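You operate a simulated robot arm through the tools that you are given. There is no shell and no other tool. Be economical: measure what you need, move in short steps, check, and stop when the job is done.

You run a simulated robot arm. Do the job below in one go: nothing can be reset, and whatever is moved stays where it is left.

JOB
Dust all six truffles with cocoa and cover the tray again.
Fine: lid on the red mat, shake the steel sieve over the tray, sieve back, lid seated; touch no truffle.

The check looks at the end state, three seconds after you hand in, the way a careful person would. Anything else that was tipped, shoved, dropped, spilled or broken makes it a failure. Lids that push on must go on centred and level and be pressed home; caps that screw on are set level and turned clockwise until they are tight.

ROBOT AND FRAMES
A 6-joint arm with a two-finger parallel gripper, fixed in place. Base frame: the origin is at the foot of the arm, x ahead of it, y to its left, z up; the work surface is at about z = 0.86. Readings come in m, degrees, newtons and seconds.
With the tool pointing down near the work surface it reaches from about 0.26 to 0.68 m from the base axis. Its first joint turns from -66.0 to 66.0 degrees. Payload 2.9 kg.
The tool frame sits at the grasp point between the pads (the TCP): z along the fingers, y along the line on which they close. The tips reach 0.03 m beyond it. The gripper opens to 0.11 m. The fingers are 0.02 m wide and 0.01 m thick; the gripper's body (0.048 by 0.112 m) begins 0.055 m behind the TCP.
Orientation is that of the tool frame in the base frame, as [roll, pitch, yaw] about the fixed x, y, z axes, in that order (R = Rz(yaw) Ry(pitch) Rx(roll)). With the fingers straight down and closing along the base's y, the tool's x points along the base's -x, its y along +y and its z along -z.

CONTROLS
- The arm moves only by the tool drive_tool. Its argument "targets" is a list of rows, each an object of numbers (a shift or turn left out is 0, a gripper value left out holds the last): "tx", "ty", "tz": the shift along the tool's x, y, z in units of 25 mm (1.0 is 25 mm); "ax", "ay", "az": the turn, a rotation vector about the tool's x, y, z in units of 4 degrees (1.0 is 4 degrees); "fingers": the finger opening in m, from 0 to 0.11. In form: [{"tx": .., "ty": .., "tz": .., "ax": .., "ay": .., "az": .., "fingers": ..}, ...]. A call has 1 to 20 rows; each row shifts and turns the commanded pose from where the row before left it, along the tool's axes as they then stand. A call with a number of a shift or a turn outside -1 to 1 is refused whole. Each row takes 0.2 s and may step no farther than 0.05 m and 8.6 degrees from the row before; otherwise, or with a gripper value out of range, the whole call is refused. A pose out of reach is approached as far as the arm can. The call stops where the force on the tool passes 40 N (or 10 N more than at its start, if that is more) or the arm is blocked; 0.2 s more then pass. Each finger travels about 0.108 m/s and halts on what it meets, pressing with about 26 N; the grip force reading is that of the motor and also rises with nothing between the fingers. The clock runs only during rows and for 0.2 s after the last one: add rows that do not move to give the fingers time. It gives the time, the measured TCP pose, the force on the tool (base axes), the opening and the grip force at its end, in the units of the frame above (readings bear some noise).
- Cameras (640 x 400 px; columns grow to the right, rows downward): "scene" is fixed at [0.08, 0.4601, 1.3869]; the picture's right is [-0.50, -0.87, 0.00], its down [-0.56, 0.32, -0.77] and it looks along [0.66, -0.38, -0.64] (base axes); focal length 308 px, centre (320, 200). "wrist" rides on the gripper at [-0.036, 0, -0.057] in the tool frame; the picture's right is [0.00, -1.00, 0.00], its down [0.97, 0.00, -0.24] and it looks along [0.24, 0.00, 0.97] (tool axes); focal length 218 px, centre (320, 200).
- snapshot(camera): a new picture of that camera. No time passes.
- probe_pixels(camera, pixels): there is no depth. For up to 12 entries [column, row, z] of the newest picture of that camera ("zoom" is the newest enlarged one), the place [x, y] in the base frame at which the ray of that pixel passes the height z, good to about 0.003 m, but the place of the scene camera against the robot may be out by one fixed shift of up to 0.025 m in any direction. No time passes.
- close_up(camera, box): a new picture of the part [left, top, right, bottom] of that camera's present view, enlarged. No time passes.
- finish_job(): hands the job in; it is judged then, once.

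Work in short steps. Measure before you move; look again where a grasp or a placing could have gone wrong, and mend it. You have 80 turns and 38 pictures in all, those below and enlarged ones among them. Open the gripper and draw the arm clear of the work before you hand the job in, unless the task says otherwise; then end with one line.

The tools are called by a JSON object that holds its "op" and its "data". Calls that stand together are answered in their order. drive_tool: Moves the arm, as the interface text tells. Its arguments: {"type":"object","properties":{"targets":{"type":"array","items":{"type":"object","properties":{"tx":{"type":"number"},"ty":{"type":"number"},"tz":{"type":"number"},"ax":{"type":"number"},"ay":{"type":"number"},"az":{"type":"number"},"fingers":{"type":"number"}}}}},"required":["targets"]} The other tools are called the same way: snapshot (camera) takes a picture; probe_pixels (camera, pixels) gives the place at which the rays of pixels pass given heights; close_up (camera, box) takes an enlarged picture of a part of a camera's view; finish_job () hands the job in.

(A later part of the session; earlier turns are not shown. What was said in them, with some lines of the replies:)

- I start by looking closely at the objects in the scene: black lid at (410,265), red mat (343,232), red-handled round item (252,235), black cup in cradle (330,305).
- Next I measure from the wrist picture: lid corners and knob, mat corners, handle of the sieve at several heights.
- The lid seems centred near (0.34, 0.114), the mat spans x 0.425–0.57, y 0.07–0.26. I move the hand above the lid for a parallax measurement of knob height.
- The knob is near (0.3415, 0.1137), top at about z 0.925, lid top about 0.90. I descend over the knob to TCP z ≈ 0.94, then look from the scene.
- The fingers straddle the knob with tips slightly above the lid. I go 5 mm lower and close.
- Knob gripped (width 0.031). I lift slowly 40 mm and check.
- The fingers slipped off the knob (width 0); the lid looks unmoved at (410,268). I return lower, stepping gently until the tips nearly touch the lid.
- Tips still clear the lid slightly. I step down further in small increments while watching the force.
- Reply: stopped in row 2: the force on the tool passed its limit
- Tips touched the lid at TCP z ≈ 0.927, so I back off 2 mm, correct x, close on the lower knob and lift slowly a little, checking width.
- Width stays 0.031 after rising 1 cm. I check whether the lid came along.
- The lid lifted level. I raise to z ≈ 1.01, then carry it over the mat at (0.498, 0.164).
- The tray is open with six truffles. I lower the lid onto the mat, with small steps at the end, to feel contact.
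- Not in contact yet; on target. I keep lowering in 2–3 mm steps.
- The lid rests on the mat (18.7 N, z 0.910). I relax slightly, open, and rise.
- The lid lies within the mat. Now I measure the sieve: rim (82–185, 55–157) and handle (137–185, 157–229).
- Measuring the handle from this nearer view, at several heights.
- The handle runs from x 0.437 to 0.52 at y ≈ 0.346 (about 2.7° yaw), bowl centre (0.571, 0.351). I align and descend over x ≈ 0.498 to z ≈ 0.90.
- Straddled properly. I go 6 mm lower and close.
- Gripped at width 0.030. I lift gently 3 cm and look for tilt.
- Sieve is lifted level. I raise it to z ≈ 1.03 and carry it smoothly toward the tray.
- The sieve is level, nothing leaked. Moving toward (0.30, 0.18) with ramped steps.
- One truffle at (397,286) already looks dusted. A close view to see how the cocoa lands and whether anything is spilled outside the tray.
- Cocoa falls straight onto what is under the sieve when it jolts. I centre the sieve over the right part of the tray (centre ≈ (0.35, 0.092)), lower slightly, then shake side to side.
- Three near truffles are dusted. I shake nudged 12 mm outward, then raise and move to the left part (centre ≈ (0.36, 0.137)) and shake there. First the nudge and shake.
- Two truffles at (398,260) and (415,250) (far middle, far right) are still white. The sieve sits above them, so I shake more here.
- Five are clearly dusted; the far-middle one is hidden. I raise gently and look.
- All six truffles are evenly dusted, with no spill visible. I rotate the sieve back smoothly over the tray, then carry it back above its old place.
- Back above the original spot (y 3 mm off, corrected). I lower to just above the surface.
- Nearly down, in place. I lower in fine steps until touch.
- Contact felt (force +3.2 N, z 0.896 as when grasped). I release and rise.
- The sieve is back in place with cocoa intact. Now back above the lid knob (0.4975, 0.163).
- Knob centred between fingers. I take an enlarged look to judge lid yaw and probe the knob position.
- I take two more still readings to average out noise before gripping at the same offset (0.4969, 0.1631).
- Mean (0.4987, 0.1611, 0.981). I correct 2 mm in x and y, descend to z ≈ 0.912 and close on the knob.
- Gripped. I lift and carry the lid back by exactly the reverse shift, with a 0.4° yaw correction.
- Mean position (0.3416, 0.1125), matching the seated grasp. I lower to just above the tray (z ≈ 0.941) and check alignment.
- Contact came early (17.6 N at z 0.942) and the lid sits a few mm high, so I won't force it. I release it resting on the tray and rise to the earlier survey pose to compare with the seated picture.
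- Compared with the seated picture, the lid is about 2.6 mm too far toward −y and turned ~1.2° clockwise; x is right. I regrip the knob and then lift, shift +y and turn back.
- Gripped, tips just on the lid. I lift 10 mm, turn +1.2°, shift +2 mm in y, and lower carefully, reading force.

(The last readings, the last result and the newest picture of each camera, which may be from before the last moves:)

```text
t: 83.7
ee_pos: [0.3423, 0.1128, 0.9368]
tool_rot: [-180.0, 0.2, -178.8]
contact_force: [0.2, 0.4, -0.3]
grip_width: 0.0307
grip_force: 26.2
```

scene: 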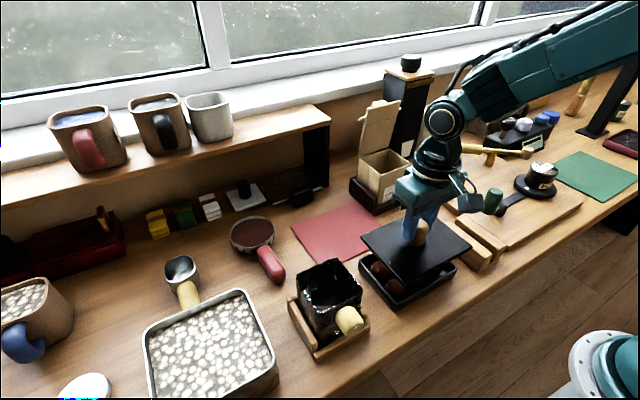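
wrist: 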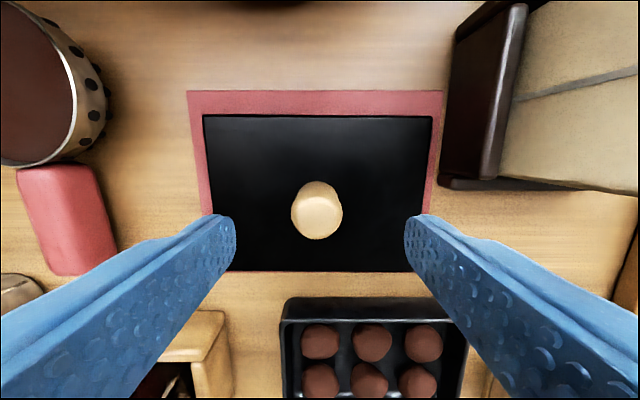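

No contact force where it caught before, so the lid is entering. I keep lowering in small steps.

{"op": "drive_tool", "data": {"targets": [{"tz": 0.08}, {"tz": 0.08}, {"tz": 0.08}, {}]}}

{"op": "close_up", "data": {"camera": "scene", "box": [340, 210, 480, 320]}}

```text
t: 84.7
ee_pos: [0.3446, 0.1147, 0.9321]
tool_rot: [179.8, 0.5, -178.9]
contact_force: [-0.1, 7.6, 18.6]
grip_width: 0.0309
grip_force: 26.2
```

```text
3.64 times, centred on (410, 265) of scene
```

zoom: 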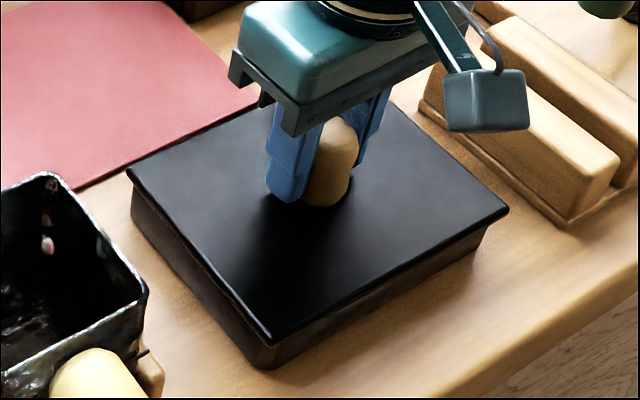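

The lid corners (127,172), (508,210), (268,345) match the seated ones within ~2 px. I relieve the sideways force (+y 1.2 mm) and press a bit more.

{"op": "drive_tool", "data": {"targets": [{"ty": 0.05}, {"tz": 0.06}, {}]}}

```text
t: 85.5
ee_pos: [0.3438, 0.114, 0.9307]
tool_rot: [-180.0, 0.3, -178.8]
contact_force: [5.6, 5.1, 17.2]
grip_width: 0.0311
grip_force: 26.4
```

I release, rise above the knob, close the fingers and press down on the knob's top to push it home.

{"op": "drive_tool", "data": {"targets": [{"fingers": 0.05}, {"fingers": 0.07}, {}, {"tz": -0.6}, {"tz": -1}, {"tz": -0.6}, {"fingers": 0.0, "az": 0.3, "tx": 0.05}, {}, {}, {}]}}

{"op": "drive_tool", "data": {"targets": [{"tz": 0.6}, {"tz": 0.15}, {"tz": 0.1}, {"tz": 0.1}, {"tz": 0.1}, {"tz": 0.1}, {"tz": 0.1}, {"tz": 0.1}, {"tz": 0.1}, {}]}}

```text
t: 87.7
ee_pos: [0.3414, 0.1142, 0.9848]
tool_rot: [180.0, 0.2, -180.0]
contact_force: [0.2, 0.8, 0.2]
grip_width: 0.0
grip_force: 25.8
```

```text
t: 88.3
ee_pos: [0.3416, 0.1137, 0.9718]
tool_rot: [180.0, 0.2, 180.0]
contact_force: [-3.8, -2.3, 10.5]
grip_width: 0.0001
grip_force: 25.9
stopped in row 2: the force on the tool passed its limit (the readings are from after the stop); the commanded pose is now the measured one
```

Knob top met at z ≈ 0.971 with a peak above 40 N. I press once more slowly for a steady load.

{"op": "drive_tool", "data": {"targets": [{"tz": 0.05}, {"tz": 0.05}, {"tz": 0.05}, {}]}}

{"op": "drive_tool", "data": {"targets": [{"tz": 0.05}, {"tz": 0.05}, {"tz": 0.05}, {}]}}

```text
t: 88.8
ee_pos: [0.3417, 0.1145, 0.9716]
tool_rot: [179.9, 0.4, 180.0]
contact_force: [-3.5, -2.3, 10.3]
grip_width: 0.0002
grip_force: 26.1
stopped in row 2: the force on the tool passed its limit (the readings are from after the stop); the commanded pose is now the measured one
```

```text
t: 89.4
ee_pos: [0.34, 0.1148, 0.9724]
tool_rot: [179.8, 0.4, 179.9]
contact_force: [-3.6, -1.0, 10.1]
grip_width: 0.0
grip_force: 26.1
stopped in row 2: the force on the tool passed its limit (the readings are from after the stop); the commanded pose is now the measured one
```

Solid resistance, no movement: it feels seated. I rise to the survey pose and compare with the original seated picture.

{"op": "drive_tool", "data": {"targets": [{"tz": -0.6}, {"tz": -1}, {"tz": -1}, {"tz": -1}, {"tz": -1, "fingers": 0.07}, {"tz": -0.87, "tx": 0.89, "ty": 0.03}, {}]}}

{"op": "close_up", "data": {"camera": "wrist", "box": [230, 80, 410, 220]}}

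```text
t: 91.0
ee_pos: [0.3182, 0.116, 1.1071]
tool_rot: [179.9, 0.5, 180.0]
contact_force: [-0.2, 0.4, 0.4]
grip_width: 0.0701
grip_force: 0.1
```

```text
2.86 times, centred on (320, 150) of wrist
```

zoom: 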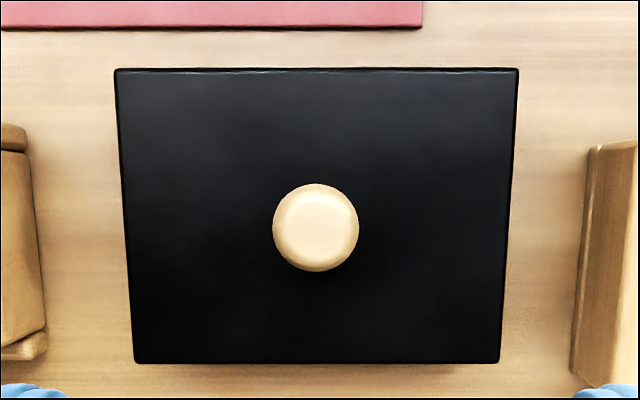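

Lid is square (corner edges level) and within ~1.5 mm of the original. I retreat the arm and take one last enlarged scene view.

{"op": "drive_tool", "data": {"targets": [{"tz": -1, "fingers": 0.11}, {"tz": -1, "ty": 0.5}, {"tz": -1, "ty": 0.5}, {}]}}

{"op": "close_up", "data": {"camera": "scene", "box": [340, 210, 480, 320]}}

```text
t: 92.0
ee_pos: [0.3186, 0.1393, 1.1853]
tool_rot: [179.9, 0.6, 180.0]
contact_force: [-0.5, -0.5, 0.0]
grip_width: 0.1101
grip_force: 0.1
```

```text
3.64 times, centred on (410, 265) of scene
```

zoom: 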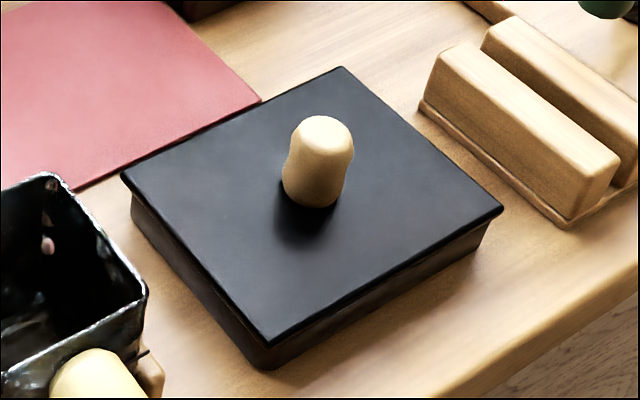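

The lid sits level on the tray at its original height to within about 0.5 mm. The sieve is back, the mat is clear, and the gripper is open and clear of the work, so I hand in.

{"op": "finish_job", "data": {}}

```text
The job is handed in.
```

I dusted all six truffles with cocoa, put the sieve back in its place, and pressed the lid back onto the tray. The lid is level but sits about 1–2 mm toward +y from where it started. It caught on the first attempt to seat it, so I released it, regripped and realigned it before pressing. In the pictures nothing was spilled, and I saw no sign that the gripper, lid or sieve touched a truffle.
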